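You operate a simulated robot arm through the tools that you are given. There is no shell and no other tool.

You are at the controls of a simulated robot arm. One attempt, no reset.

## Task
Refill the sugar tin with the rest of the sugar box.
Fine: lid off first; put the box back and the lid on again; leave the sweetener box alone. Set down upright: sugar box.

It is judged by the outcome, as a careful person would: the job done as asked, and still so three seconds after it is handed in. It fails if anything else is knocked over, pushed out of place, dropped, spilled or broken. Lids that push on must go on centred and level and be pressed home; caps that screw on are set level and turned clockwise until they are tight.

## Robot
A 7-joint arm with a two-finger parallel gripper, fixed in place. Base frame: the origin is at the foot of the arm, x ahead of it, y to its left, z up; the work surface is at about z = 0.9. Readings come in m, rad, newtons and seconds.
Its first joint turns from -2.601 to 2.601 rad. Payload 3.43 kg.
The tool frame sits at the grasp point between the pads (the TCP): z along the fingers, y along the line on which they close. The tips reach 0.03 m beyond it. Largest opening 0.094 m; finger width 0.028, thickness 0.01; the body of the gripper, 0.05 by 0.096 m, starts 0.055 m behind the TCP.
Orientation is that of the tool frame in the base frame, as [roll, pitch, yaw] about the fixed x, y, z axes, in that order (R = Rz(yaw) Ry(pitch) Rx(roll)). With the fingers straight down and closing along the base's y, the tool's x points along the base's -x, its y along +y and its z along -z.

## Interface
- The arm moves only by the tool apply_moves. Its argument "deltas" is a list of rows, each a list of 7 numbers: the shift along the tool's x, y, z in units of 250 mm (1.0 is 250 mm), then the turn, a rotation vector about the tool's x, y, z in units of 180 degrees (1.0 is 180 degrees), then the opening, from 0 (shut) to 1 (fully open). In form: [[tx, ty, tz, wx, wy, wz, fingers], ...]. A call has 1 to 20 rows; each row is the pose to reach, as a shift and turn from the pose commanded when the call began, along the tool's axes at that moment. A call with a number of a shift or a turn outside -1 to 1 is refused whole. Rows are played at 5 a second. More than 0.05 m and 0.15 rad between two rows, or a gripper value outside its range, and nothing of the call is played. Where a pose cannot be reached the arm comes as near as it can. A force on the tool above 40 N (or 10 N above the force at the start of the call, whichever is more), or a blocked arm, ends the call early, and 0.2 s more pass. The fingers move at their own pace (about 0.045 m/s each) and stop on an object; they squeeze with about 33 N. The grip force told is the motor's: it shows also when the fingers shut on nothing. Time passes only in rows, and 0.2 s behind the last, so rows that repeat a pose let the fingers close. It gives the time, the measured TCP pose, the force on the tool (base axes), the opening and the grip force at its end, in the units of the frame above (readings bear some noise), with the torque about the TCP (base axes, N m) and any sound that the robot's microphone picked up.
- Cameras (640 x 400 px; columns grow to the right, rows downward): "scene" is fixed at [0.2246, 0.6562, 1.7091]; the picture's right is [0.48, -0.88, 0.00], its down [-0.65, -0.36, -0.67] and it looks along [0.58, 0.32, -0.75] (base axes); focal length 340 px, centre (320, 200). "wrist" rides on the gripper at [0.076, 0.014, -0.103] in the tool frame; the picture's right is [-0.18, 0.98, 0.00], its down [-0.75, -0.14, -0.64] and it looks along [-0.63, -0.12, 0.77] (tool axes); focal length 243 px, centre (320, 200). There is no depth. A picture from a camera that has moved, and an enlarged one, comes with that camera's place and axes in the base frame and with its lens. The place of the scene camera against the robot may be out by one fixed shift of up to 0.012 m in any direction.
- capture(camera): a new picture of that camera. No time passes.
- enlarge(camera, box): a new picture of the part [left, top, right, bottom] of that camera's present view, enlarged. No time passes.
- job_done(): hands the job in; it is judged then, once.

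Nothing tells you positions but the pictures and the camera data. Unless the task says otherwise, let go and move clear before handing in.

The tools are called after "Emit:" by a JSON object that holds its "op" and its "data". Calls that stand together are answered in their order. apply_moves: Moves the arm, as the interface text tells. Its arguments: {"type":"object","properties":{"deltas":{"type":"array"}},"required":["deltas"]} The other tools are called the same way: capture (camera) takes a picture; enlarge (camera, box) takes an enlarged picture of a part of a camera's view; job_done () hands the job in.

At the start:

```text
time: 0.0
ee_pos: [0.753, 0.64, 1.2453]
ee_rot: [-3.142, -0.002, 3.141]
wrist_force: [-0.2, 0.9, 0.1]
torque: [0.01, -0.01, -0.03]
gripper_width: 0.0939
grip_force: 0.1
```

scene: 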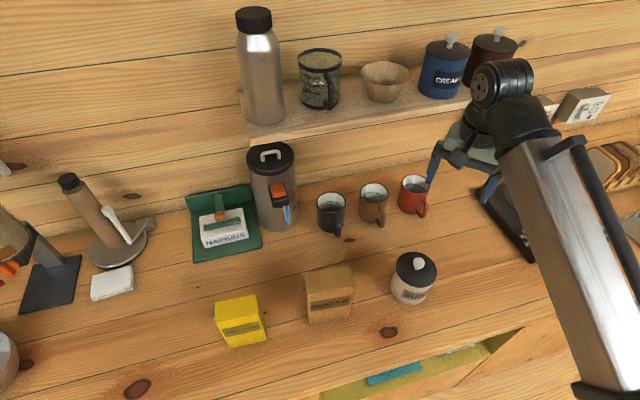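
wrist: 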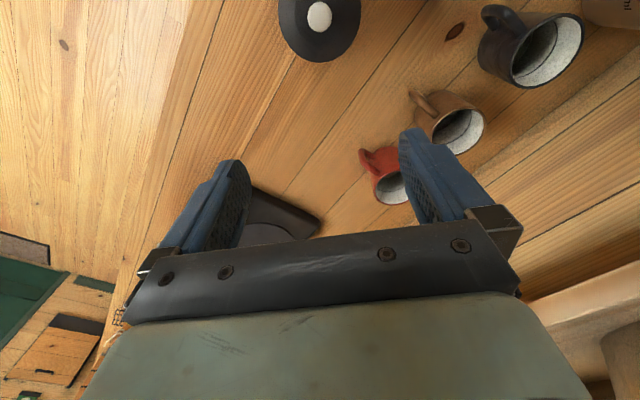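

I see a yellow box, a brown box and a white tin with a dark lid and knob near the front edge of the counter. I'll look closer before moving anything.

Emit:
{"op": "enlarge", "data": {"camera": "scene", "box": [200, 230, 360, 330]}}

Emit:
{"op": "enlarge", "data": {"camera": "scene", "box": [280, 230, 460, 342]}}

Emit:
{"op": "enlarge", "data": {"camera": "scene", "box": [200, 260, 300, 360]}}

```text
4.00 times, centred on (280, 280) of scene
camera zoom: at [0.2246, 0.6562, 1.7091], right [0.48, -0.88, 0.0], down [-0.65, -0.36, -0.67], along [0.58, 0.32, -0.75], focal length 1360 px, centre (480, -120)
```

zoom: 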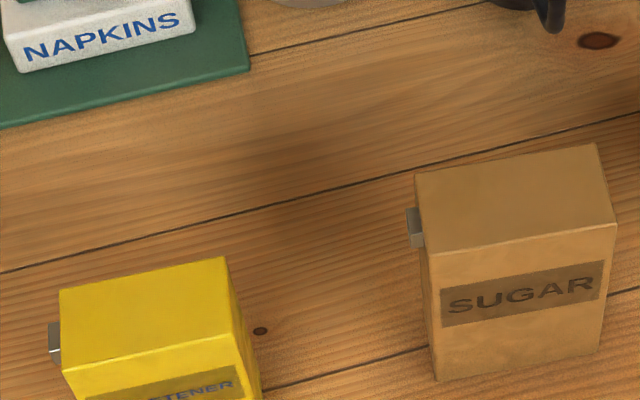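

```text
3.56 times, centred on (370, 286) of scene
camera zoom: at [0.2246, 0.6562, 1.7091], right [0.48, -0.88, 0.0], down [-0.65, -0.36, -0.67], along [0.58, 0.32, -0.75], focal length 1209 px, centre (142, -106)
```

zoom: 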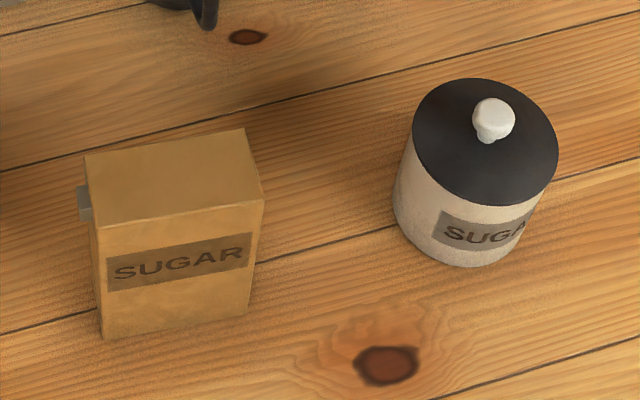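

```text
4.00 times, centred on (250, 310) of scene
camera zoom: at [0.2246, 0.6562, 1.7091], right [0.48, -0.88, 0.0], down [-0.65, -0.36, -0.67], along [0.58, 0.32, -0.75], focal length 1360 px, centre (600, -240)
```

zoom: 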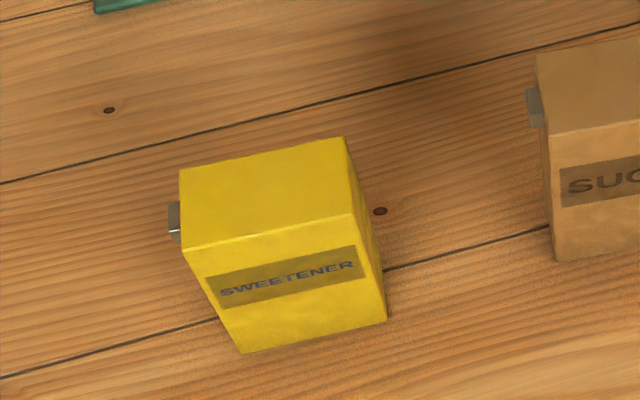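

The brown SUGAR box has its metal spout on the left face, at about (0.54, 0.81). The sweetener is further left, and the tin with its knobbed lid is near (0.694, 0.650), lid top at about z = 1.0. I'll move above the tin, turn the fingers to close front-to-back, and look from the wrist.

Emit:
{"op": "apply_moves", "data": {"deltas": [[0.03, 0.005, 0.048, 0, 0, 0.035, 1], [0.06, 0.01, 0.095, 0, 0, 0.07, 1], [0.09, 0.015, 0.143, 0, 0, 0.105, 1], [0.118, 0.02, 0.19, 0, 0, 0.14, 1], [0.148, 0.025, 0.238, 0, 0, 0.175, 1], [0.177, 0.03, 0.286, 0, 0, 0.21, 1], [0.206, 0.035, 0.333, 0, 0, 0.245, 1], [0.236, 0.04, 0.381, 0, 0, 0.278, 1], [0.236, 0.04, 0.381, 0, 0, 0.278, 1]]}}

Emit:
{"op": "capture", "data": {"camera": "wrist"}}

Emit:
{"op": "capture", "data": {"camera": "scene"}}

```text
time: 2.0
ee_pos: [0.6945, 0.6518, 1.149]
ee_rot: [-3.14, -0.001, 2.268]
wrist_force: [-0.7, -0.3, 0.3]
torque: [0.04, 0.01, -0.01]
gripper_width: 0.094
grip_force: 0.1
```

```text
taken
camera wrist: at [0.6553, 0.7191, 1.2541], right [0.87, 0.49, 0.0], down [0.37, -0.67, 0.64], along [0.31, -0.56, -0.77], focal length 243 px, centre (320, 200)
```

wrist: 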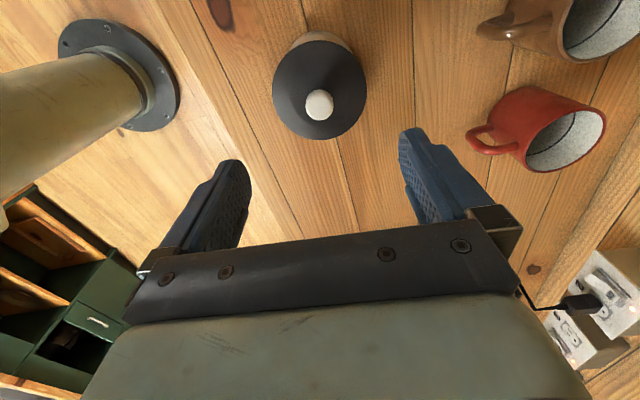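

```text
taken
```

scene: 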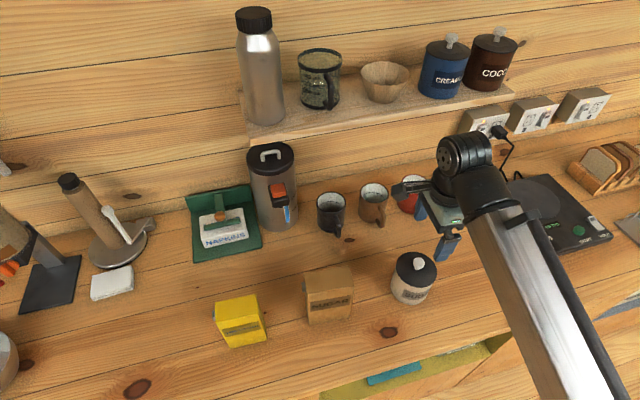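

The lid and knob sit close to the expected place, and the scale beside the toaster is well clear. I'll zoom in from both cameras for a precise fix on the knob and lid.

Emit:
{"op": "enlarge", "data": {"camera": "wrist", "box": [240, 20, 400, 150]}}

Emit:
{"op": "enlarge", "data": {"camera": "scene", "box": [376, 240, 456, 310]}}

Emit:
{"op": "enlarge", "data": {"camera": "scene", "box": [430, 130, 640, 270]}}

```text
3.08 times, centred on (320, 85) of wrist
camera zoom: at [0.6553, 0.7191, 1.2541], right [0.87, 0.49, 0.0], down [0.37, -0.67, 0.64], along [0.31, -0.56, -0.77], focal length 746 px, centre (320, 554)
```

zoom: 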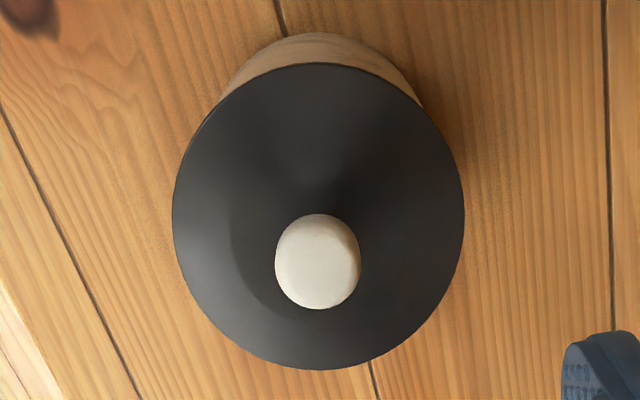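

```text
5.71 times, centred on (416, 275) of scene
camera zoom: at [0.2246, 0.6562, 1.7091], right [0.48, -0.88, 0.0], down [-0.65, -0.36, -0.67], along [0.58, 0.32, -0.75], focal length 1943 px, centre (-229, -229)
```

zoom: 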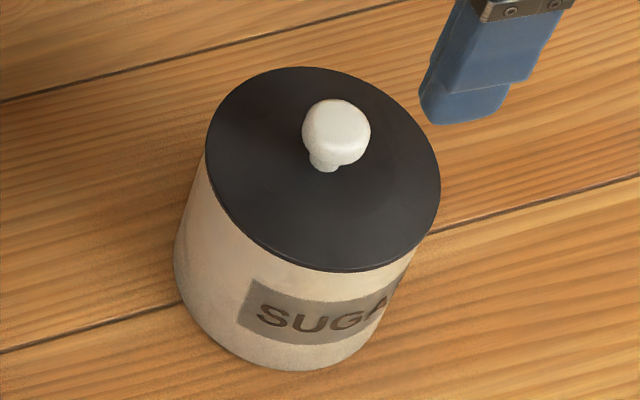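

```text
2.86 times, centred on (535, 200) of scene
camera zoom: at [0.2246, 0.6562, 1.7091], right [0.48, -0.88, 0.0], down [-0.65, -0.36, -0.67], along [0.58, 0.32, -0.75], focal length 972 px, centre (-294, 200)
```

zoom: 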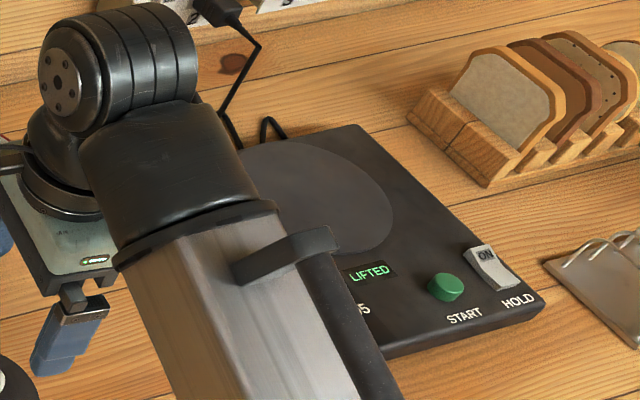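

The lid is centred near (0.692, 0.653), about 95 mm wide with its top near z = 1.0. The knob is about 26 mm across and its top is near z = 1.026. I'll come down over it and check the alignment before closing.

Emit:
{"op": "apply_moves", "data": {"deltas": [[0.002, 0, 0.08, 0, 0, 0, 0.7], [0.005, -0.001, 0.16, 0, 0, 0, 0.6], [0.008, -0.002, 0.24, 0, 0, 0, 0.6], [0.01, -0.002, 0.32, 0, 0, 0, 0.6], [0.01, -0.002, 0.32, 0, 0, 0, 0.6]]}}

Emit:
{"op": "capture", "data": {"camera": "wrist"}}

Emit:
{"op": "enlarge", "data": {"camera": "scene", "box": [366, 210, 476, 310]}}

```text
time: 3.2
ee_pos: [0.6915, 0.6535, 1.0711]
ee_rot: [-3.141, 0.0, 2.269]
wrist_force: [0.1, 0.3, 0.1]
torque: [-0.01, -0.04, 0.01]
gripper_width: 0.0562
grip_force: 0.0
```

```text
taken
camera wrist: at [0.6532, 0.7208, 1.1749], right [0.87, 0.49, 0.0], down [0.38, -0.67, 0.64], along [0.31, -0.56, -0.77], focal length 243 px, centre (320, 200)
```

wrist: 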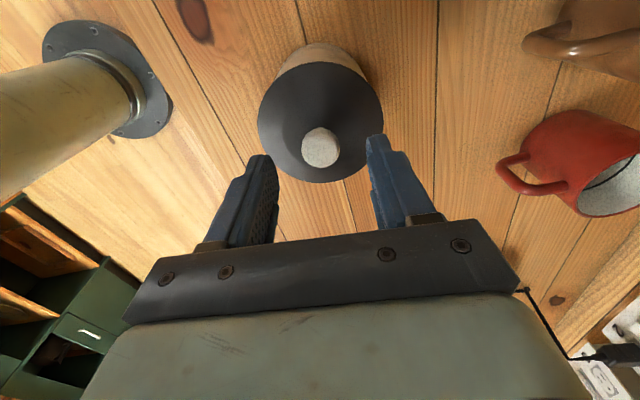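

```text
4.00 times, centred on (421, 260) of scene
camera zoom: at [0.2246, 0.6562, 1.7091], right [0.48, -0.88, 0.0], down [-0.65, -0.36, -0.67], along [0.58, 0.32, -0.75], focal length 1360 px, centre (-84, -40)
```

zoom: 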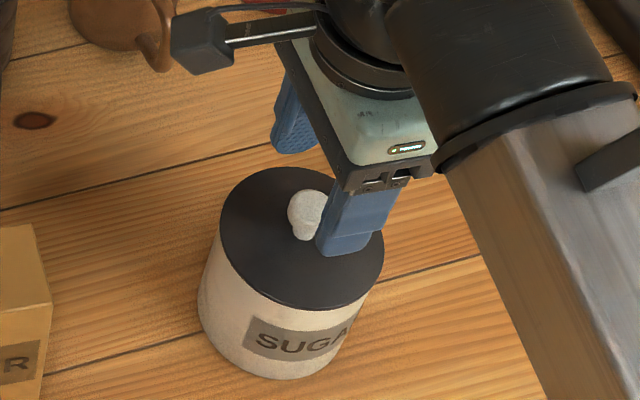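

The fingers straddle the knob and are centred on it, with the lid top confirmed at z ≈ 1.000. I'll lower until the tips are just above the lid, then close on the knob.

Emit:
{"op": "apply_moves", "data": {"deltas": [[-0.003, -0.003, 0.07, 0, 0, 0, 0.6], [-0.005, -0.004, 0.138, 0, 0, 0, 0.6], [-0.005, -0.004, 0.138, 0, 0, 0, 0.3], [-0.005, -0.004, 0.138, 0, 0, 0, 0.0], [-0.005, -0.004, 0.138, 0, 0, 0, 0.0], [-0.005, -0.004, 0.138, 0, 0, 0, 0.0]]}}

Emit:
{"op": "capture", "data": {"camera": "wrist"}}

Emit:
{"op": "enlarge", "data": {"camera": "scene", "box": [366, 210, 476, 310]}}

```text
time: 4.6
ee_pos: [0.6922, 0.6514, 1.0355]
ee_rot: [-3.141, -0.001, 2.269]
wrist_force: [1.6, 1.3, 0.8]
torque: [0.08, -0.07, -0.01]
gripper_width: 0.0239
grip_force: 33.1
heard: snap
```

```text
taken
camera wrist: at [0.6535, 0.719, 1.1404], right [0.87, 0.49, 0.0], down [0.38, -0.67, 0.64], along [0.31, -0.56, -0.77], focal length 243 px, centre (320, 200)
```

wrist: 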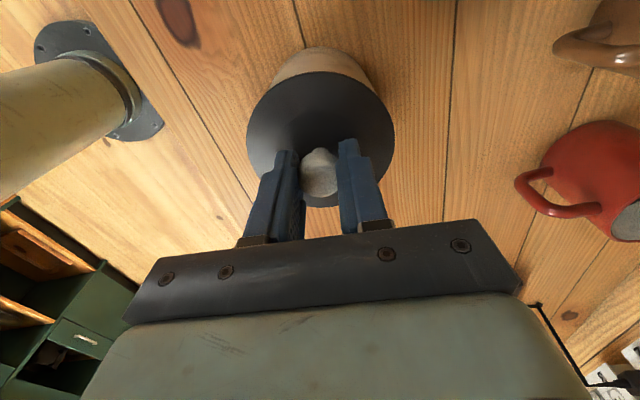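

```text
4.00 times, centred on (421, 260) of scene
camera zoom: at [0.2246, 0.6562, 1.7091], right [0.48, -0.88, 0.0], down [-0.65, -0.36, -0.67], along [0.58, 0.32, -0.75], focal length 1360 px, centre (-84, -40)
```

zoom: 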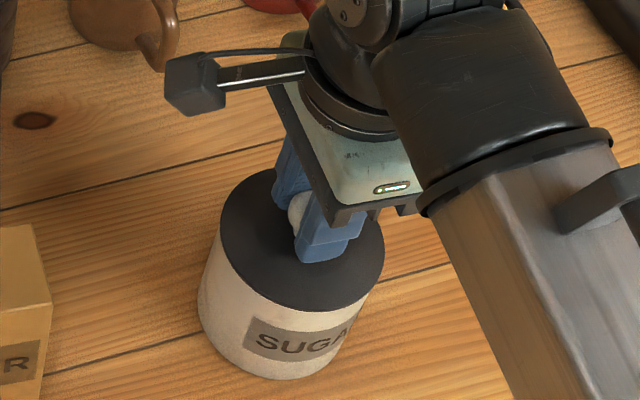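

The fingers hold the knob at 24 mm with 33 N. I heard a snap, possibly the lid shifting in its seat. I'll lift straight up slowly and watch the force.

Emit:
{"op": "apply_moves", "data": {"deltas": [[0, 0, -0.01, 0, 0, 0, 0], [0, 0, -0.02, 0, 0, 0, 0], [0, 0, -0.04, 0, 0, 0, 0], [0, 0, -0.06, 0, 0, 0, 0]]}}

Emit:
{"op": "capture", "data": {"camera": "wrist"}}

Emit:
{"op": "enlarge", "data": {"camera": "scene", "box": [366, 210, 476, 310]}}

```text
time: 5.6
ee_pos: [0.6914, 0.6496, 1.052]
ee_rot: [3.142, 0.001, 2.269]
wrist_force: [-0.4, -0.2, -0.9]
torque: [0.01, 0.03, -0.04]
gripper_width: 0.0244
grip_force: 33.0
```

```text
taken
camera wrist: at [0.6532, 0.7184, 1.1555], right [0.87, 0.49, 0.0], down [0.38, -0.67, 0.64], along [0.31, -0.56, -0.77], focal length 243 px, centre (320, 200)
```

wrist: 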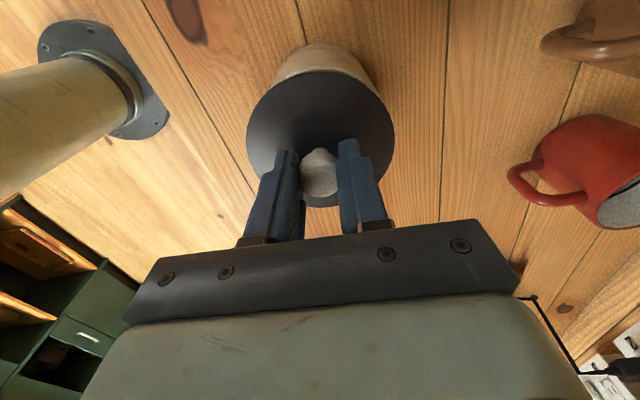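

```text
4.00 times, centred on (421, 260) of scene
camera zoom: at [0.2246, 0.6562, 1.7091], right [0.48, -0.88, 0.0], down [-0.65, -0.36, -0.67], along [0.58, 0.32, -0.75], focal length 1360 px, centre (-84, -40)
```

zoom: 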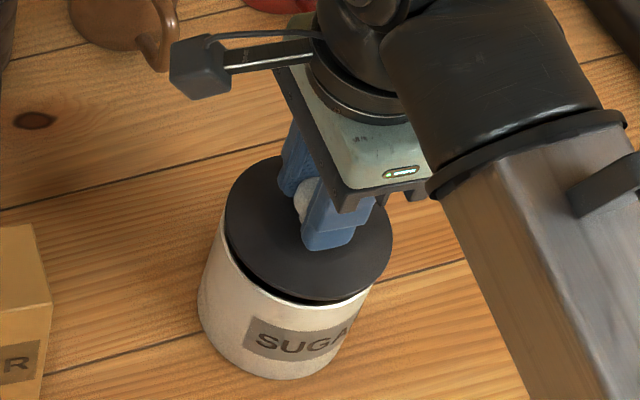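

The lid is off and the tin stayed put. I'll raise it, carry it about 155 mm to the right of the tin over clear counter, and lower it.

Emit:
{"op": "apply_moves", "data": {"deltas": [[0, 0, -0.12, 0, 0, 0, 0], [0, 0, -0.24, 0, 0, 0, 0], [-0.12, 0, -0.24, 0, 0, 0, 0], [-0.25, 0, -0.24, 0, 0, 0, 0], [-0.38, 0, -0.24, 0, 0, 0, 0], [-0.5, 0, -0.24, 0, 0, 0, 0], [-0.62, 0, -0.24, 0, 0, 0, 0], [-0.62, 0, -0.1, 0, 0, 0, 0], [-0.62, 0, 0.05, 0, 0, 0, 0], [-0.62, 0, 0.2, 0, 0, 0, 0], [-0.62, 0, 0.2, 0, 0, 0, 0]]}}

Emit:
{"op": "capture", "data": {"camera": "wrist"}}

Emit:
{"op": "capture", "data": {"camera": "scene"}}

Emit:
{"op": "enlarge", "data": {"camera": "scene", "box": [376, 220, 496, 310]}}

```text
time: 8.0
ee_pos: [0.791, 0.5314, 1.0021]
ee_rot: [3.141, -0.001, 2.27]
wrist_force: [-0.8, 0.1, -0.4]
torque: [0.02, 0.01, 0.0]
gripper_width: 0.0243
grip_force: 33.0
```

```text
taken
camera wrist: at [0.753, 0.5998, 1.1049], right [0.87, 0.49, 0.0], down [0.38, -0.67, 0.64], along [0.32, -0.56, -0.77], focal length 243 px, centre (320, 200)
```

wrist: 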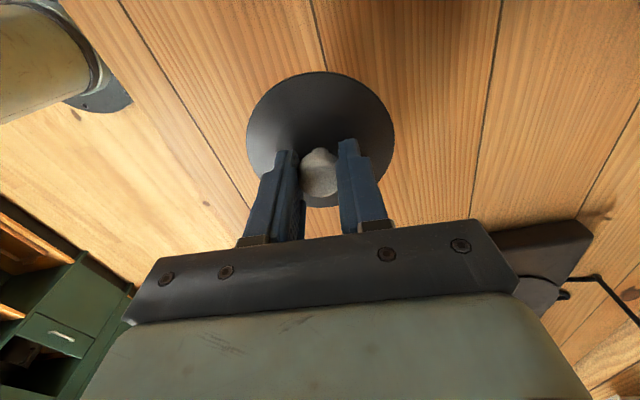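

```text
taken
```

scene: 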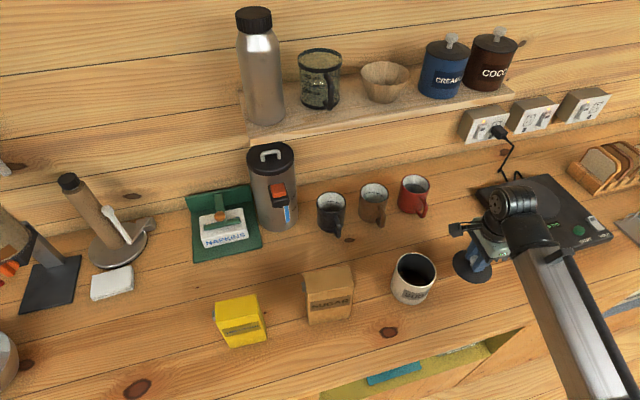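

```text
4.44 times, centred on (436, 265) of scene
camera zoom: at [0.2246, 0.6562, 1.7091], right [0.48, -0.88, 0.0], down [-0.65, -0.36, -0.67], along [0.58, 0.32, -0.75], focal length 1511 px, centre (-196, -89)
```

zoom: 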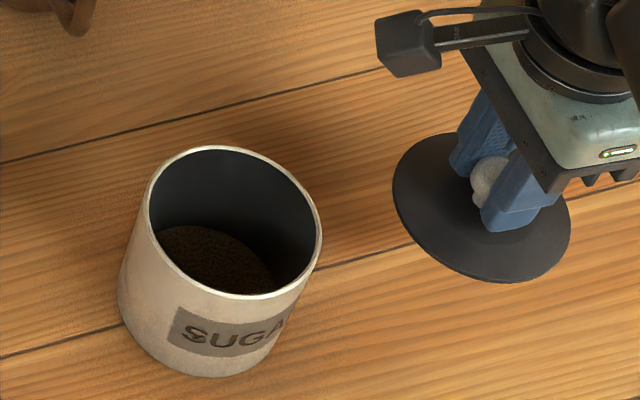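

The lid is over clear counter, and the tin is open with a little sugar in the bottom. I'll lower the lid in small steps until it touches.

Emit:
{"op": "apply_moves", "data": {"deltas": [[0, 0, 0.08, 0, 0, 0, 0], [0, 0, 0.15, 0, 0, 0, 0], [0, 0, 0.17, 0, 0, 0, 0], [0, 0, 0.18, 0, 0, 0, 0]]}}

Emit:
{"op": "enlarge", "data": {"camera": "scene", "box": [416, 220, 516, 300]}}

```text
time: 9.0
ee_pos: [0.7909, 0.5318, 0.9568]
ee_rot: [3.141, -0.001, 2.27]
wrist_force: [-0.3, 0.3, -0.9]
torque: [0.02, 0.01, 0.02]
gripper_width: 0.0243
grip_force: 33.5
```

```text
5.00 times, centred on (466, 260) of scene
camera zoom: at [0.2246, 0.6562, 1.7091], right [0.48, -0.88, 0.0], down [-0.65, -0.36, -0.67], along [0.58, 0.32, -0.75], focal length 1700 px, centre (-410, -100)
```

zoom: 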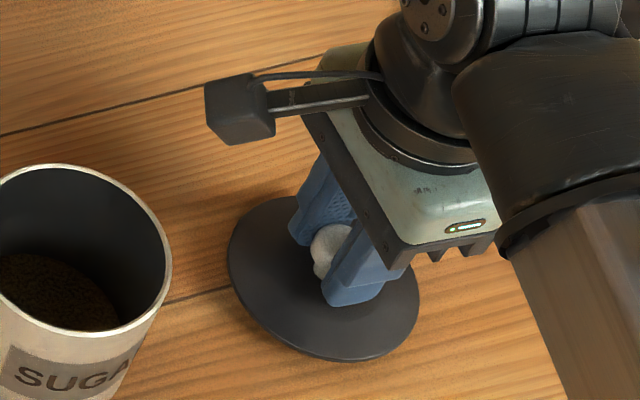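

There's no contact yet at TCP z = 0.956, so I'll keep lowering in 2 to 4 mm steps.

Emit:
{"op": "apply_moves", "data": {"deltas": [[0, 0, 0.008, 0, 0, 0, 0], [0, 0, 0.016, 0, 0, 0, 0], [0, 0, 0.016, 0, 0, 0, 0]]}}

```text
time: 9.8
ee_pos: [0.7912, 0.5314, 0.953]
ee_rot: [-3.141, -0.002, 2.269]
wrist_force: [0.2, -0.7, 0.5]
torque: [0.0, -0.01, -0.01]
gripper_width: 0.024
grip_force: 32.5
```

There's no force at 0.952. I'll go down a little further.

Emit:
{"op": "apply_moves", "data": {"deltas": [[0, 0, 0.008, 0, 0, 0, 0], [0, 0, 0.016, 0, 0, 0, 0], [0, 0, 0.016, 0, 0, 0, 0]]}}

```text
time: 10.6
ee_pos: [0.7917, 0.5301, 0.9483]
ee_rot: [3.141, 0.002, 2.268]
wrist_force: [0.2, 1.4, 11.8]
torque: [0.02, 0.04, -0.05]
gripper_width: 0.0242
grip_force: 33.0
```

Contact: about 12 N upward at z ≈ 0.948, so the lid is on the counter. I'll ease off slightly, open the fingers and rise clear.

Emit:
{"op": "apply_moves", "data": {"deltas": [[0, 0, -0.004, 0, 0, 0, 0], [0, 0, -0.004, 0, 0, 0, 0.45], [0, 0, -0.004, 0, 0, 0, 0.6], [0, 0, -0.004, 0, 0, 0, 0.6], [0, 0, -0.1, 0, 0, 0, 0.6], [0, 0, -0.25, 0, 0, 0, 0.6], [0, 0, -0.4, 0, 0, 0, 0.6], [0, 0, -0.56, 0, 0, 0, 0.6], [0, 0, -0.56, 0, 0, 0, 0.6]]}}

Emit:
{"op": "capture", "data": {"camera": "wrist"}}

Emit:
{"op": "enlarge", "data": {"camera": "scene", "box": [376, 210, 516, 310]}}

```text
time: 12.6
ee_pos: [0.7898, 0.5311, 1.0874]
ee_rot: [3.14, 0.002, 2.269]
wrist_force: [-0.8, -0.2, 0.2]
torque: [-0.01, 0.05, 0.02]
gripper_width: 0.0563
grip_force: 0.1
```

```text
taken
camera wrist: at [0.7516, 0.5991, 1.1922], right [0.87, 0.49, 0.0], down [0.38, -0.67, 0.64], along [0.31, -0.56, -0.77], focal length 243 px, centre (320, 200)
```

wrist: 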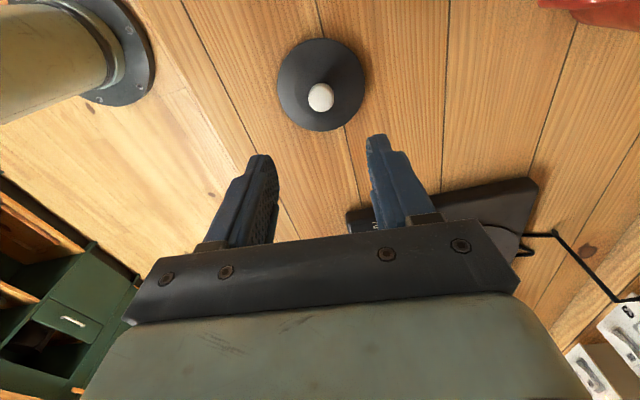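

```text
4.00 times, centred on (446, 260) of scene
camera zoom: at [0.2246, 0.6562, 1.7091], right [0.48, -0.88, 0.0], down [-0.65, -0.36, -0.67], along [0.58, 0.32, -0.75], focal length 1360 px, centre (-184, -40)
```

zoom: 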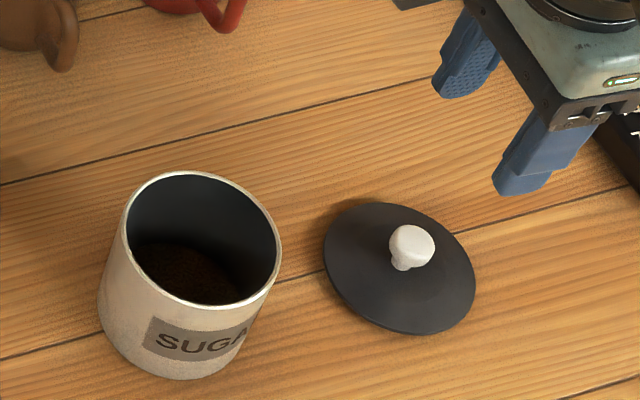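

The lid is resting flat on the counter and the tin is open. Next I'll swing left with the tool tilted toward the sugar box, since I plan to grip its front and back faces from the upper right, and look at the box and spout.

Emit:
{"op": "apply_moves", "data": {"deltas": [[0, 0, -0.15, 0, 0, 0, 1], [0.1, -0.01, -0.3, 0, 0.04, 0, 1], [0.25, -0.02, -0.38, 0, 0.08, 0, 1], [0.4, -0.03, -0.38, 0, 0.12, 0, 1], [0.55, -0.04, -0.38, 0, 0.16, 0, 1], [0.7, -0.05, -0.38, 0, 0.2, 0, 1], [0.85, -0.06, -0.38, 0, 0.24, 0, 1], [0.93, -0.062, -0.38, 0, 0.278, 0, 1], [0.93, -0.062, -0.38, 0, 0.278, 0, 1]]}}

Emit:
{"op": "capture", "data": {"camera": "wrist"}}

Emit:
{"op": "capture", "data": {"camera": "scene"}}

```text
time: 14.6
ee_pos: [0.6297, 0.6995, 1.1827]
ee_rot: [3.141, -0.875, 2.267]
wrist_force: [-0.5, 0.4, 0.2]
torque: [0.04, 0.03, 0.0]
gripper_width: 0.0941
grip_force: 0.2
```

```text
taken
camera wrist: at [0.6603, 0.6858, 1.3083], right [0.83, 0.54, -0.14], down [0.52, -0.84, -0.17], along [-0.21, 0.07, -0.98], focal length 243 px, centre (320, 200)
```

wrist: 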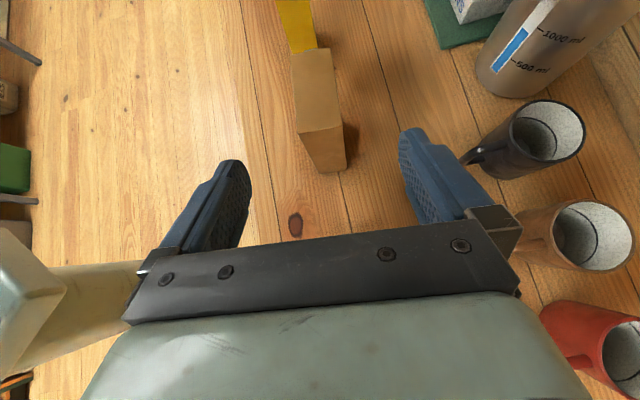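

```text
taken
```

scene: 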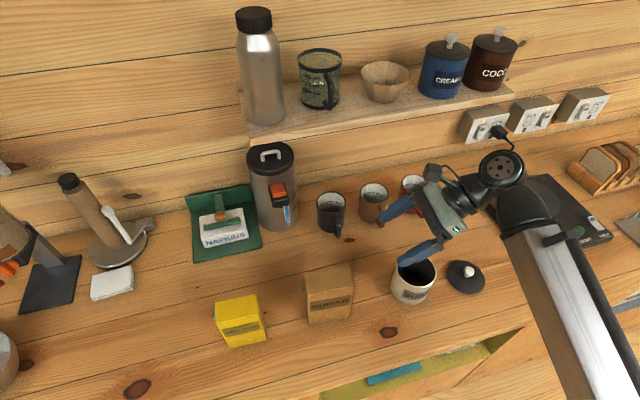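

The wrist camera now sees the sugar box from above right. I'll zoom in to measure its corners.

Emit:
{"op": "enlarge", "data": {"camera": "wrist", "box": [250, 0, 410, 180]}}

Emit:
{"op": "enlarge", "data": {"camera": "scene", "box": [290, 250, 370, 330]}}

```text
2.22 times, centred on (330, 90) of wrist
camera zoom: at [0.6603, 0.6858, 1.3083], right [0.83, 0.54, -0.14], down [0.52, -0.84, -0.17], along [-0.21, 0.07, -0.98], focal length 539 px, centre (298, 444)
```

zoom: 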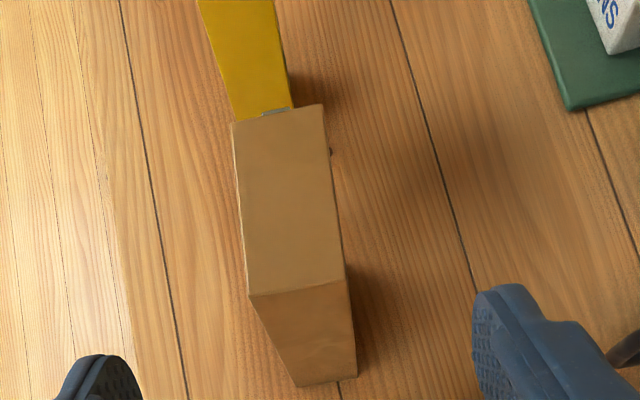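

```text
5.00 times, centred on (330, 290) of scene
camera zoom: at [0.2246, 0.6562, 1.7091], right [0.48, -0.88, 0.0], down [-0.65, -0.36, -0.67], along [0.58, 0.32, -0.75], focal length 1700 px, centre (270, -250)
```

zoom: 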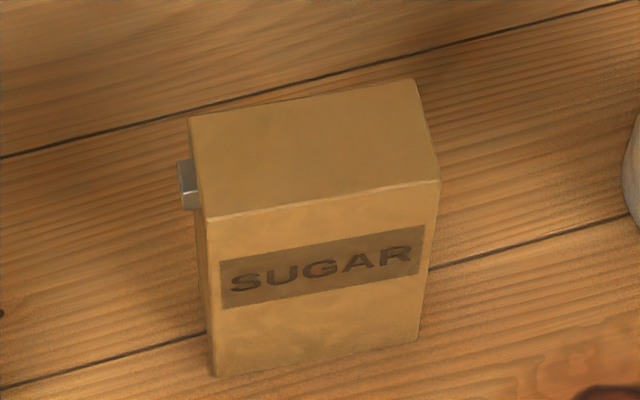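

From the two views the sugar box is centred near (0.535, 0.803) and measures about 97 × 47 × 166 mm, with the spout near the top of its left face. I'll move to a standoff along a 60° approach line and check again.

Emit:
{"op": "apply_moves", "data": {"deltas": [[-0.065, -0.006, 0.097, 0, 0.015, 0, 1], [-0.131, -0.013, 0.194, 0, 0.03, 0, 1], [-0.197, -0.02, 0.29, 0, 0.045, 0, 1], [-0.262, -0.026, 0.387, 0, 0.0556, 0, 1], [-0.262, -0.026, 0.387, 0, 0.0556, 0, 1]]}}

Emit:
{"op": "capture", "data": {"camera": "wrist"}}

Emit:
{"op": "capture", "data": {"camera": "scene"}}

```text
time: 15.8
ee_pos: [0.6053, 0.7187, 1.0693]
ee_rot: [3.142, -1.047, 2.269]
wrist_force: [-0.3, 0.6, -1.3]
torque: [-0.03, 0.03, 0.04]
gripper_width: 0.0937
grip_force: 0.0
```

```text
taken
camera wrist: at [0.6487, 0.6894, 1.1874], right [0.81, 0.56, -0.16], down [0.49, -0.81, -0.33], along [-0.32, 0.19, -0.93], focal length 243 px, centre (320, 200)
```

wrist: 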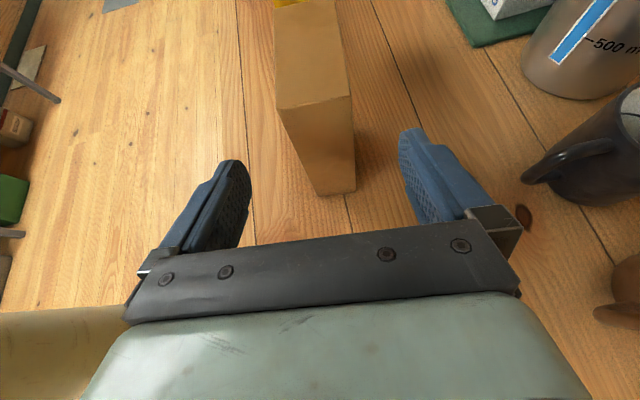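

```text
taken
```

scene: 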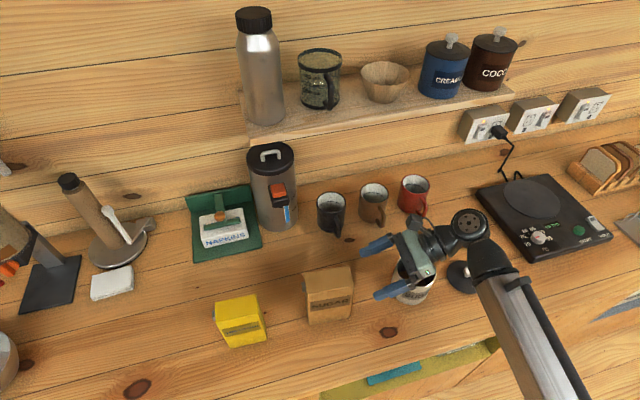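

The fingers straddle the box, and the box centre line matches the tool's to within a millimetre. I'll advance 100 mm along the tool axis and check clearance before closing.

Emit:
{"op": "apply_moves", "data": {"deltas": [[0, 0, 0.1, 0, 0, 0, 1], [0, 0, 0.2, 0, 0, 0, 1], [0, 0, 0.3, 0, 0, 0, 1], [0, 0, 0.36, 0, 0, 0, 1], [0, 0, 0.4, 0, 0, 0, 1], [0, 0, 0.4, 0, 0, 0, 1]]}}

Emit:
{"op": "capture", "data": {"camera": "wrist"}}

Emit:
{"op": "enlarge", "data": {"camera": "scene", "box": [280, 210, 480, 335]}}

```text
time: 17.2
ee_pos: [0.5496, 0.7877, 1.0212]
ee_rot: [-3.141, -1.047, 2.269]
wrist_force: [-0.4, -1.2, -0.2]
torque: [-0.01, -0.03, -0.03]
gripper_width: 0.0939
grip_force: 0.0
```

```text
taken
camera wrist: at [0.5928, 0.7587, 1.1387], right [0.81, 0.56, -0.16], down [0.49, -0.81, -0.33], along [-0.31, 0.19, -0.93], focal length 243 px, centre (320, 200)
```

wrist: 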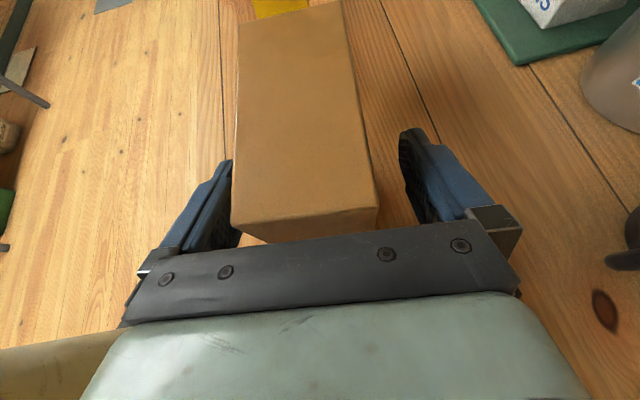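

```text
3.20 times, centred on (380, 272) of scene
camera zoom: at [0.2246, 0.6562, 1.7091], right [0.48, -0.88, 0.0], down [-0.65, -0.36, -0.67], along [0.58, 0.32, -0.75], focal length 1088 px, centre (128, -32)
```

zoom: 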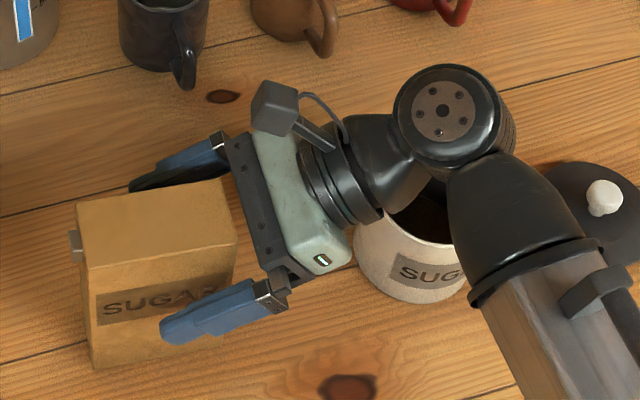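

The box sits between the fingers with the body clear of it and the wrist above the tin. I'll close on the box.

Emit:
{"op": "apply_moves", "data": {"deltas": [[0, 0, 0, 0, 0, 0, 0.7], [0, 0, 0, 0, 0, 0, 0.5], [0, 0, 0, 0, 0, 0, 0.3], [0, 0, 0, 0, 0, 0, 0.0], [0, 0, 0, 0, 0, 0, 0.0], [0, 0, 0, 0, 0, 0, 0.0]]}}

Emit:
{"op": "capture", "data": {"camera": "wrist"}}

Emit:
{"op": "enlarge", "data": {"camera": "scene", "box": [280, 210, 480, 335]}}

```text
time: 18.6
ee_pos: [0.5496, 0.7874, 1.0205]
ee_rot: [-3.141, -1.049, 2.269]
wrist_force: [-2.0, -1.6, -0.2]
torque: [-0.07, 0.07, 0.06]
gripper_width: 0.0538
grip_force: 32.7
```

```text
taken
camera wrist: at [0.5928, 0.7584, 1.1388], right [0.81, 0.56, -0.16], down [0.49, -0.81, -0.33], along [-0.31, 0.19, -0.93], focal length 243 px, centre (320, 200)
```

wrist: 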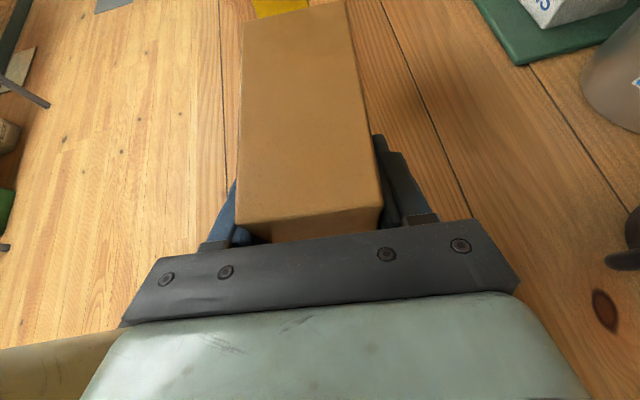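

```text
3.20 times, centred on (380, 272) of scene
camera zoom: at [0.2246, 0.6562, 1.7091], right [0.48, -0.88, 0.0], down [-0.65, -0.36, -0.67], along [0.58, 0.32, -0.75], focal length 1088 px, centre (128, -32)
```

zoom: 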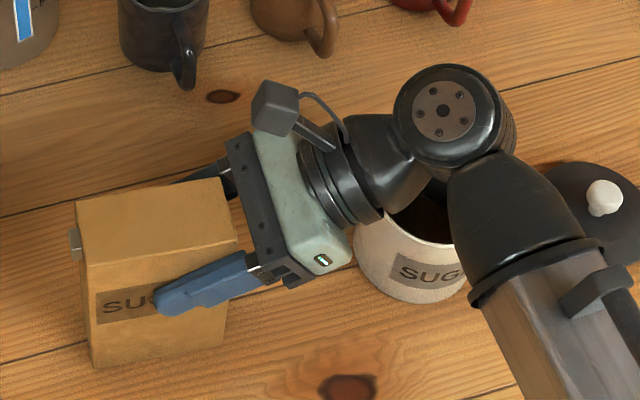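

The grip is firm at a 54 mm opening. I'll lift the box straight up a little first and check that it's held and level.

Emit:
{"op": "apply_moves", "data": {"deltas": [[0.0173, 0, -0.01, 0, 0, 0, 0], [0.0346, 0, -0.02, 0, 0, 0, 0], [0.0692, 0, -0.04, 0, 0, 0, 0], [0.1039, 0, -0.06, 0, 0, 0, 0], [0.1039, 0, -0.06, 0, 0, 0, 0]]}}

Emit:
{"op": "capture", "data": {"camera": "wrist"}}

Emit:
{"op": "enlarge", "data": {"camera": "scene", "box": [280, 210, 480, 335]}}

```text
time: 19.8
ee_pos: [0.549, 0.7855, 1.0501]
ee_rot: [-3.14, -1.049, 2.266]
wrist_force: [0.8, 0.0, -1.7]
torque: [-0.06, -0.01, -0.02]
gripper_width: 0.0534
grip_force: 33.0
```

```text
taken
camera wrist: at [0.5925, 0.7571, 1.1689], right [0.81, 0.56, -0.16], down [0.49, -0.81, -0.33], along [-0.31, 0.19, -0.93], focal length 243 px, centre (320, 200)
```

wrist: 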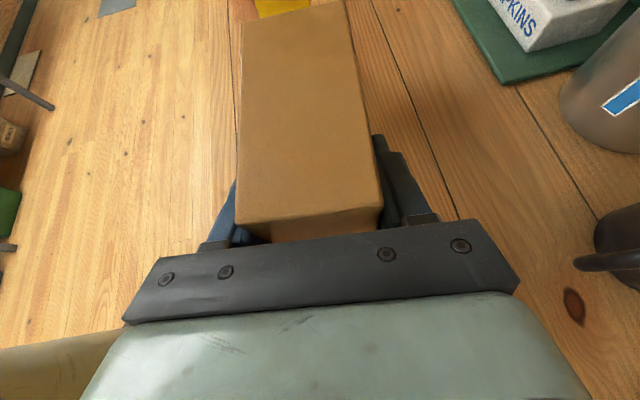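

```text
3.20 times, centred on (380, 272) of scene
camera zoom: at [0.2246, 0.6562, 1.7091], right [0.48, -0.88, 0.0], down [-0.65, -0.36, -0.67], along [0.58, 0.32, -0.75], focal length 1088 px, centre (128, -32)
```

zoom: 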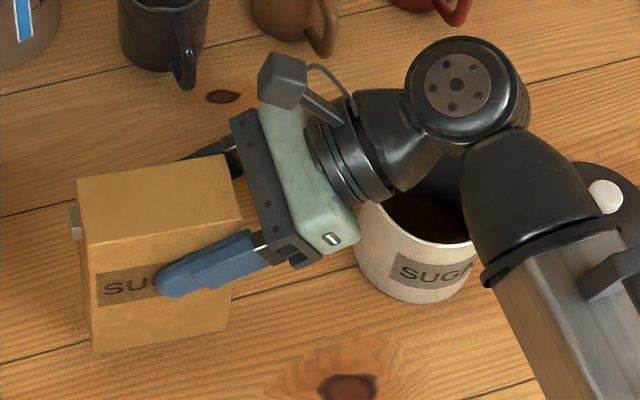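

The box is up and held rigidly, with the same view in the wrist camera as before the lift. I'll look closely at the spout before carrying it.

Emit:
{"op": "enlarge", "data": {"camera": "scene", "box": [294, 258, 334, 298]}}

Emit:
{"op": "enlarge", "data": {"camera": "scene", "box": [280, 240, 380, 330]}}

```text
10.00 times, centred on (314, 278) of scene
camera zoom: at [0.2246, 0.6562, 1.7091], right [0.48, -0.88, 0.0], down [-0.65, -0.36, -0.67], along [0.58, 0.32, -0.75], focal length 3400 px, centre (380, -580)
```

zoom: 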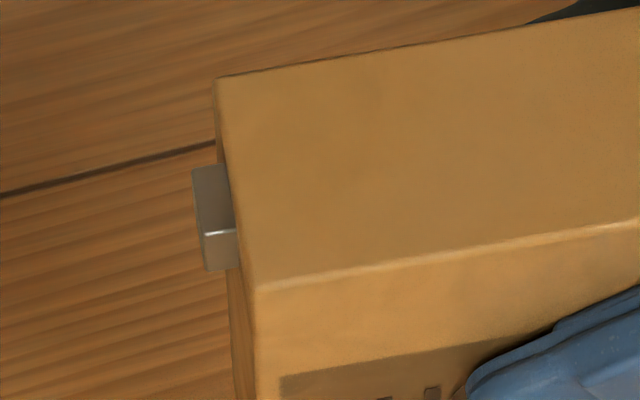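

```text
4.44 times, centred on (330, 285) of scene
camera zoom: at [0.2246, 0.6562, 1.7091], right [0.48, -0.88, 0.0], down [-0.65, -0.36, -0.67], along [0.58, 0.32, -0.75], focal length 1511 px, centre (276, -178)
```

zoom: 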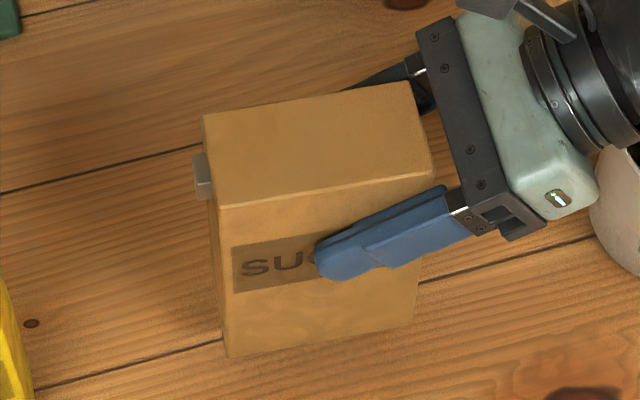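

The spout is a small metal channel about 18 mm wide, sticking out 8 mm and sitting 4 to 14 mm below the box top. I'll raise the upright box and carry it right, high above the tin.

Emit:
{"op": "apply_moves", "data": {"deltas": [[0.156, 0, -0.09, 0, 0, 0, 0], [0.312, 0, -0.18, 0, 0, 0, 0], [0.45, 0, -0.26, 0, 0, 0, 0], [0.4665, 0.008, -0.408, 0, 0, 0, 0], [0.3765, 0.024, -0.564, 0, 0, 0, 0], [0.2865, 0.04, -0.7197, 0, 0, 0, 0], [0.1965, 0.056, -0.8756, 0, 0, 0, 0], [0.1265, 0.07, -0.9968, 0, 0, 0, 0], [0.1265, 0.07, -0.9968, 0, 0, 0, 0]]}}

Emit:
{"op": "capture", "data": {"camera": "wrist"}}

Emit:
{"op": "capture", "data": {"camera": "scene"}}

```text
time: 21.8
ee_pos: [0.6927, 0.6472, 1.2041]
ee_rot: [3.14, -1.047, 2.27]
wrist_force: [-0.4, 0.5, -2.2]
torque: [-0.04, -0.01, 0.01]
gripper_width: 0.0536
grip_force: 32.8
```

```text
taken
camera wrist: at [0.735, 0.617, 1.3224], right [0.81, 0.56, -0.16], down [0.49, -0.81, -0.33], along [-0.31, 0.19, -0.93], focal length 243 px, centre (320, 200)
```

wrist: 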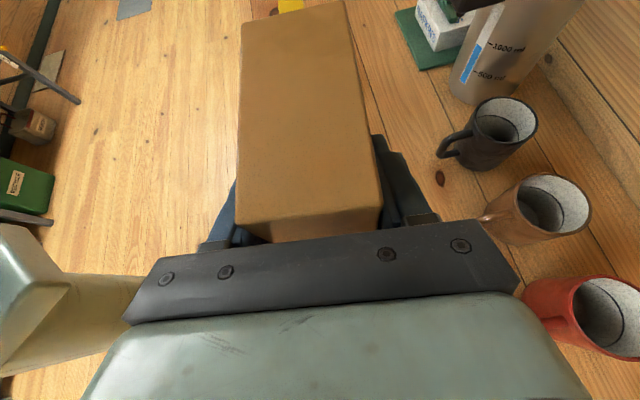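

```text
taken
```

scene: 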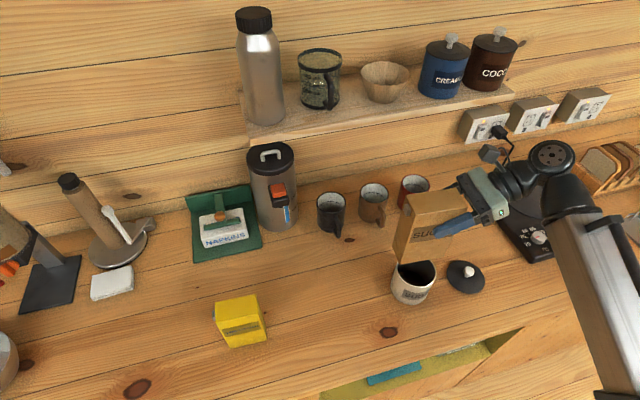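

The box is held upright above and just left of its pouring position; it weighs about 2.2 N. I'll bring the spout over the tin while tilting the box left-side-down to about 56°, staying well above the rim.

Emit:
{"op": "apply_moves", "data": {"deltas": [[-0.0244, 0.005, -0.092, 0, -0.0444, 0, 0], [-0.0744, 0.01, -0.1928, 0, -0.0889, 0, 0], [-0.1268, 0.015, -0.2604, 0, -0.1333, 0, 0], [-0.1904, 0.0196, -0.2676, 0, -0.1778, 0, 0], [-0.2484, 0.0196, -0.2236, 0, -0.2222, 0, 0], [-0.3048, 0.0196, -0.174, 0, -0.2667, 0, 0], [-0.3424, 0.0196, -0.1276, 0, -0.3111, 0, 0], [-0.3424, 0.0196, -0.1276, 0, -0.3111, 0, 0], [-0.3424, 0.0196, -0.1276, 0, -0.3111, 0, 0]]}}

Emit:
{"op": "capture", "data": {"camera": "wrist"}}

Emit:
{"op": "capture", "data": {"camera": "scene"}}

Emit:
{"op": "enlarge", "data": {"camera": "scene", "box": [360, 200, 520, 310]}}

```text
time: 23.8
ee_pos: [0.7391, 0.5939, 1.1436]
ee_rot: [-3.141, -0.07, 2.269]
wrist_force: [-0.4, 0.0, -2.5]
torque: [0.06, 0.02, -0.01]
gripper_width: 0.0535
grip_force: 33.3
```

```text
taken
camera wrist: at [0.7062, 0.6564, 1.2536], right [0.87, 0.49, -0.01], down [0.4, -0.7, 0.59], along [0.28, -0.52, -0.81], focal length 243 px, centre (320, 200)
```

wrist: 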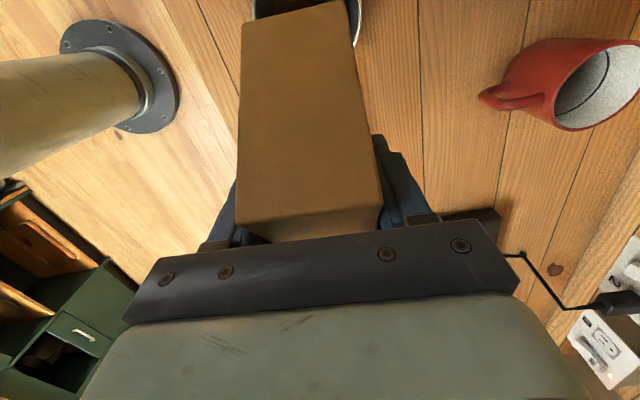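

```text
taken
```

scene: 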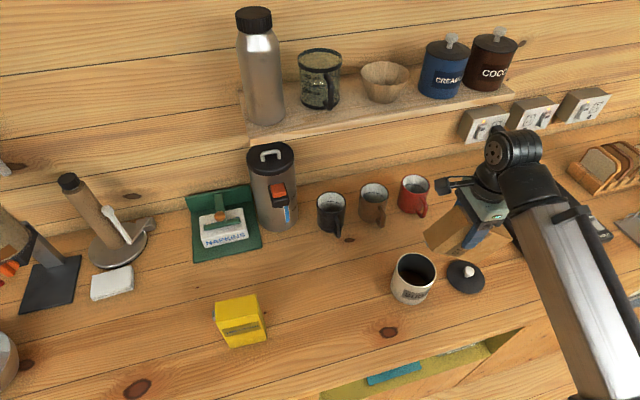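

```text
3.64 times, centred on (440, 255) of scene
camera zoom: at [0.2246, 0.6562, 1.7091], right [0.48, -0.88, 0.0], down [-0.65, -0.36, -0.67], along [0.58, 0.32, -0.75], focal length 1236 px, centre (-116, 0)
```

zoom: 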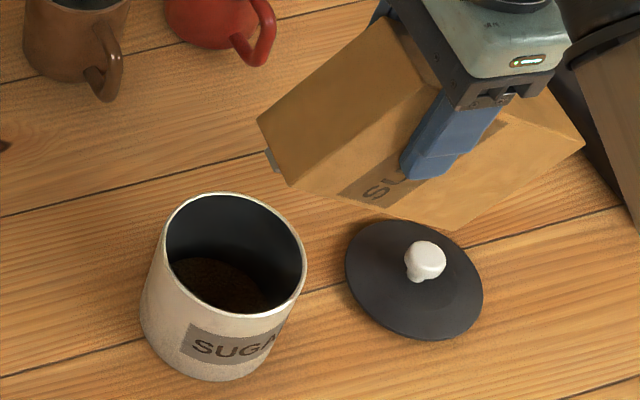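

The box is tilted 56° with the spout about 100 mm above the open tin, centred front-to-back. I'll tilt on to 80° while lowering the spout to about 35 mm above the rim.

Emit:
{"op": "apply_moves", "data": {"deltas": [[0.0215, 0, 0.0818, 0, -0.0444, 0, 0], [0.0512, 0, 0.1275, 0, -0.0889, 0, 0], [0.0867, 0, 0.1592, 0, -0.1333, 0, 0], [0.0867, 0, 0.1592, 0, -0.1333, 0, 0]]}}

Emit:
{"op": "enlarge", "data": {"camera": "scene", "box": [360, 200, 520, 310]}}

Emit:
{"op": "capture", "data": {"camera": "wrist"}}

```text
time: 24.8
ee_pos: [0.7247, 0.6141, 1.1057]
ee_rot: [-3.141, 0.348, 2.269]
wrist_force: [0.4, 0.1, -1.8]
torque: [0.03, 0.07, 0.0]
gripper_width: 0.0535
grip_force: 32.7
```

```text
3.64 times, centred on (440, 255) of scene
camera zoom: at [0.2246, 0.6562, 1.7091], right [0.48, -0.88, 0.0], down [-0.65, -0.36, -0.67], along [0.58, 0.32, -0.75], focal length 1236 px, centre (-116, 0)
```

zoom: 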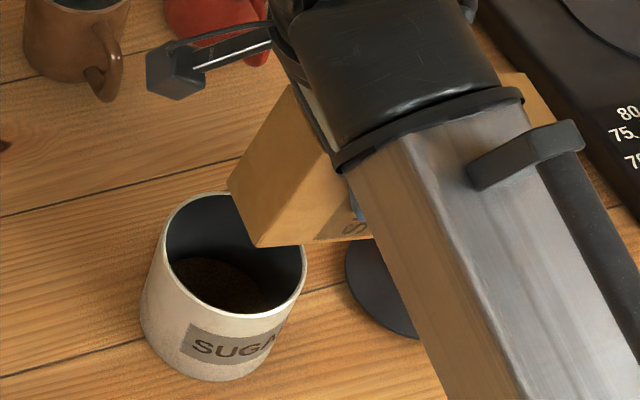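

```text
taken
camera wrist: at [0.6664, 0.7047, 1.1771], right [0.86, 0.5, 0.06], down [0.21, -0.46, 0.86], along [0.46, -0.73, -0.5], focal length 243 px, centre (320, 200)
```

wrist: 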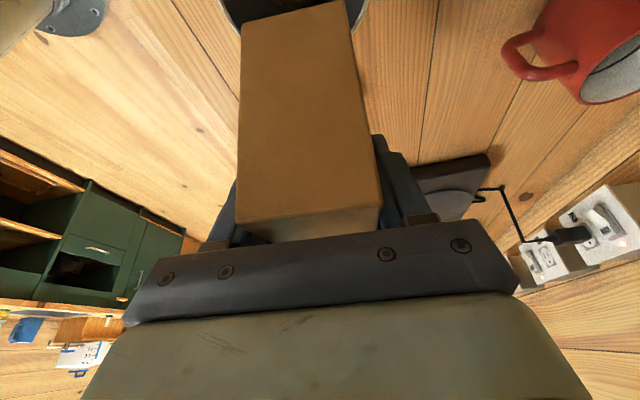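

At 80° nothing has poured yet, and the box end is right over the mouth of the tin. I'll continue past 90°, turning about the spout tip about 27 mm above the rim, then pause and listen.

Emit:
{"op": "apply_moves", "data": {"deltas": [[0.018, 0, -0.01, 0, -0.0222, 0, 0], [0.0367, 0, -0.0197, 0, -0.0444, 0, 0], [0.056, 0, -0.031, 0, -0.0667, 0, 0], [0.0758, 0, -0.0421, 0, -0.0889, 0, 0], [0.0758, 0, -0.0421, 0, -0.0889, 0, 0], [0.0758, 0, -0.0421, 0, -0.0889, 0, 0]]}}

Emit:
{"op": "enlarge", "data": {"camera": "scene", "box": [360, 210, 480, 310]}}

Emit:
{"op": "capture", "data": {"camera": "wrist"}}

```text
time: 26.2
ee_pos: [0.7099, 0.6284, 1.1104]
ee_rot: [3.14, 0.628, 2.27]
wrist_force: [-0.1, -0.3, -1.9]
torque: [0.12, 0.05, -0.03]
gripper_width: 0.0536
grip_force: 33.3
```

```text
4.00 times, centred on (420, 260) of scene
camera zoom: at [0.2246, 0.6562, 1.7091], right [0.48, -0.88, 0.0], down [-0.65, -0.36, -0.67], along [0.58, 0.32, -0.75], focal length 1360 px, centre (-80, -40)
```

zoom: 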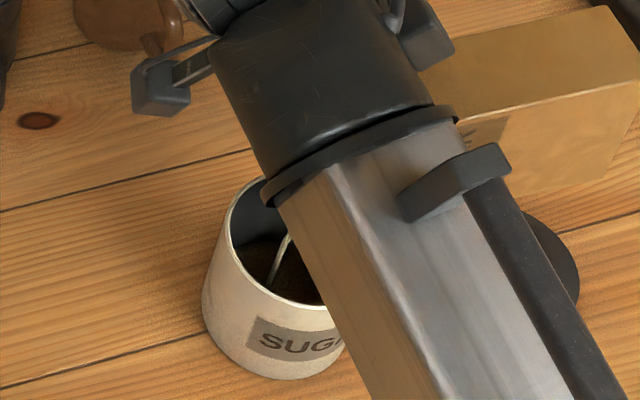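

```text
taken
camera wrist: at [0.643, 0.7319, 1.1492], right [0.85, 0.52, 0.11], down [0.04, -0.27, 0.96], along [0.53, -0.81, -0.25], focal length 243 px, centre (320, 200)
```

wrist: 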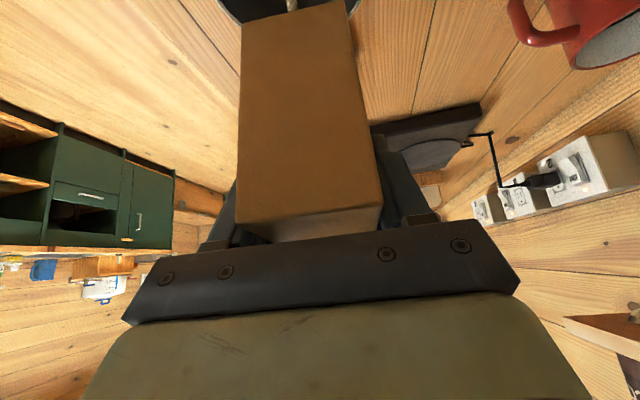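

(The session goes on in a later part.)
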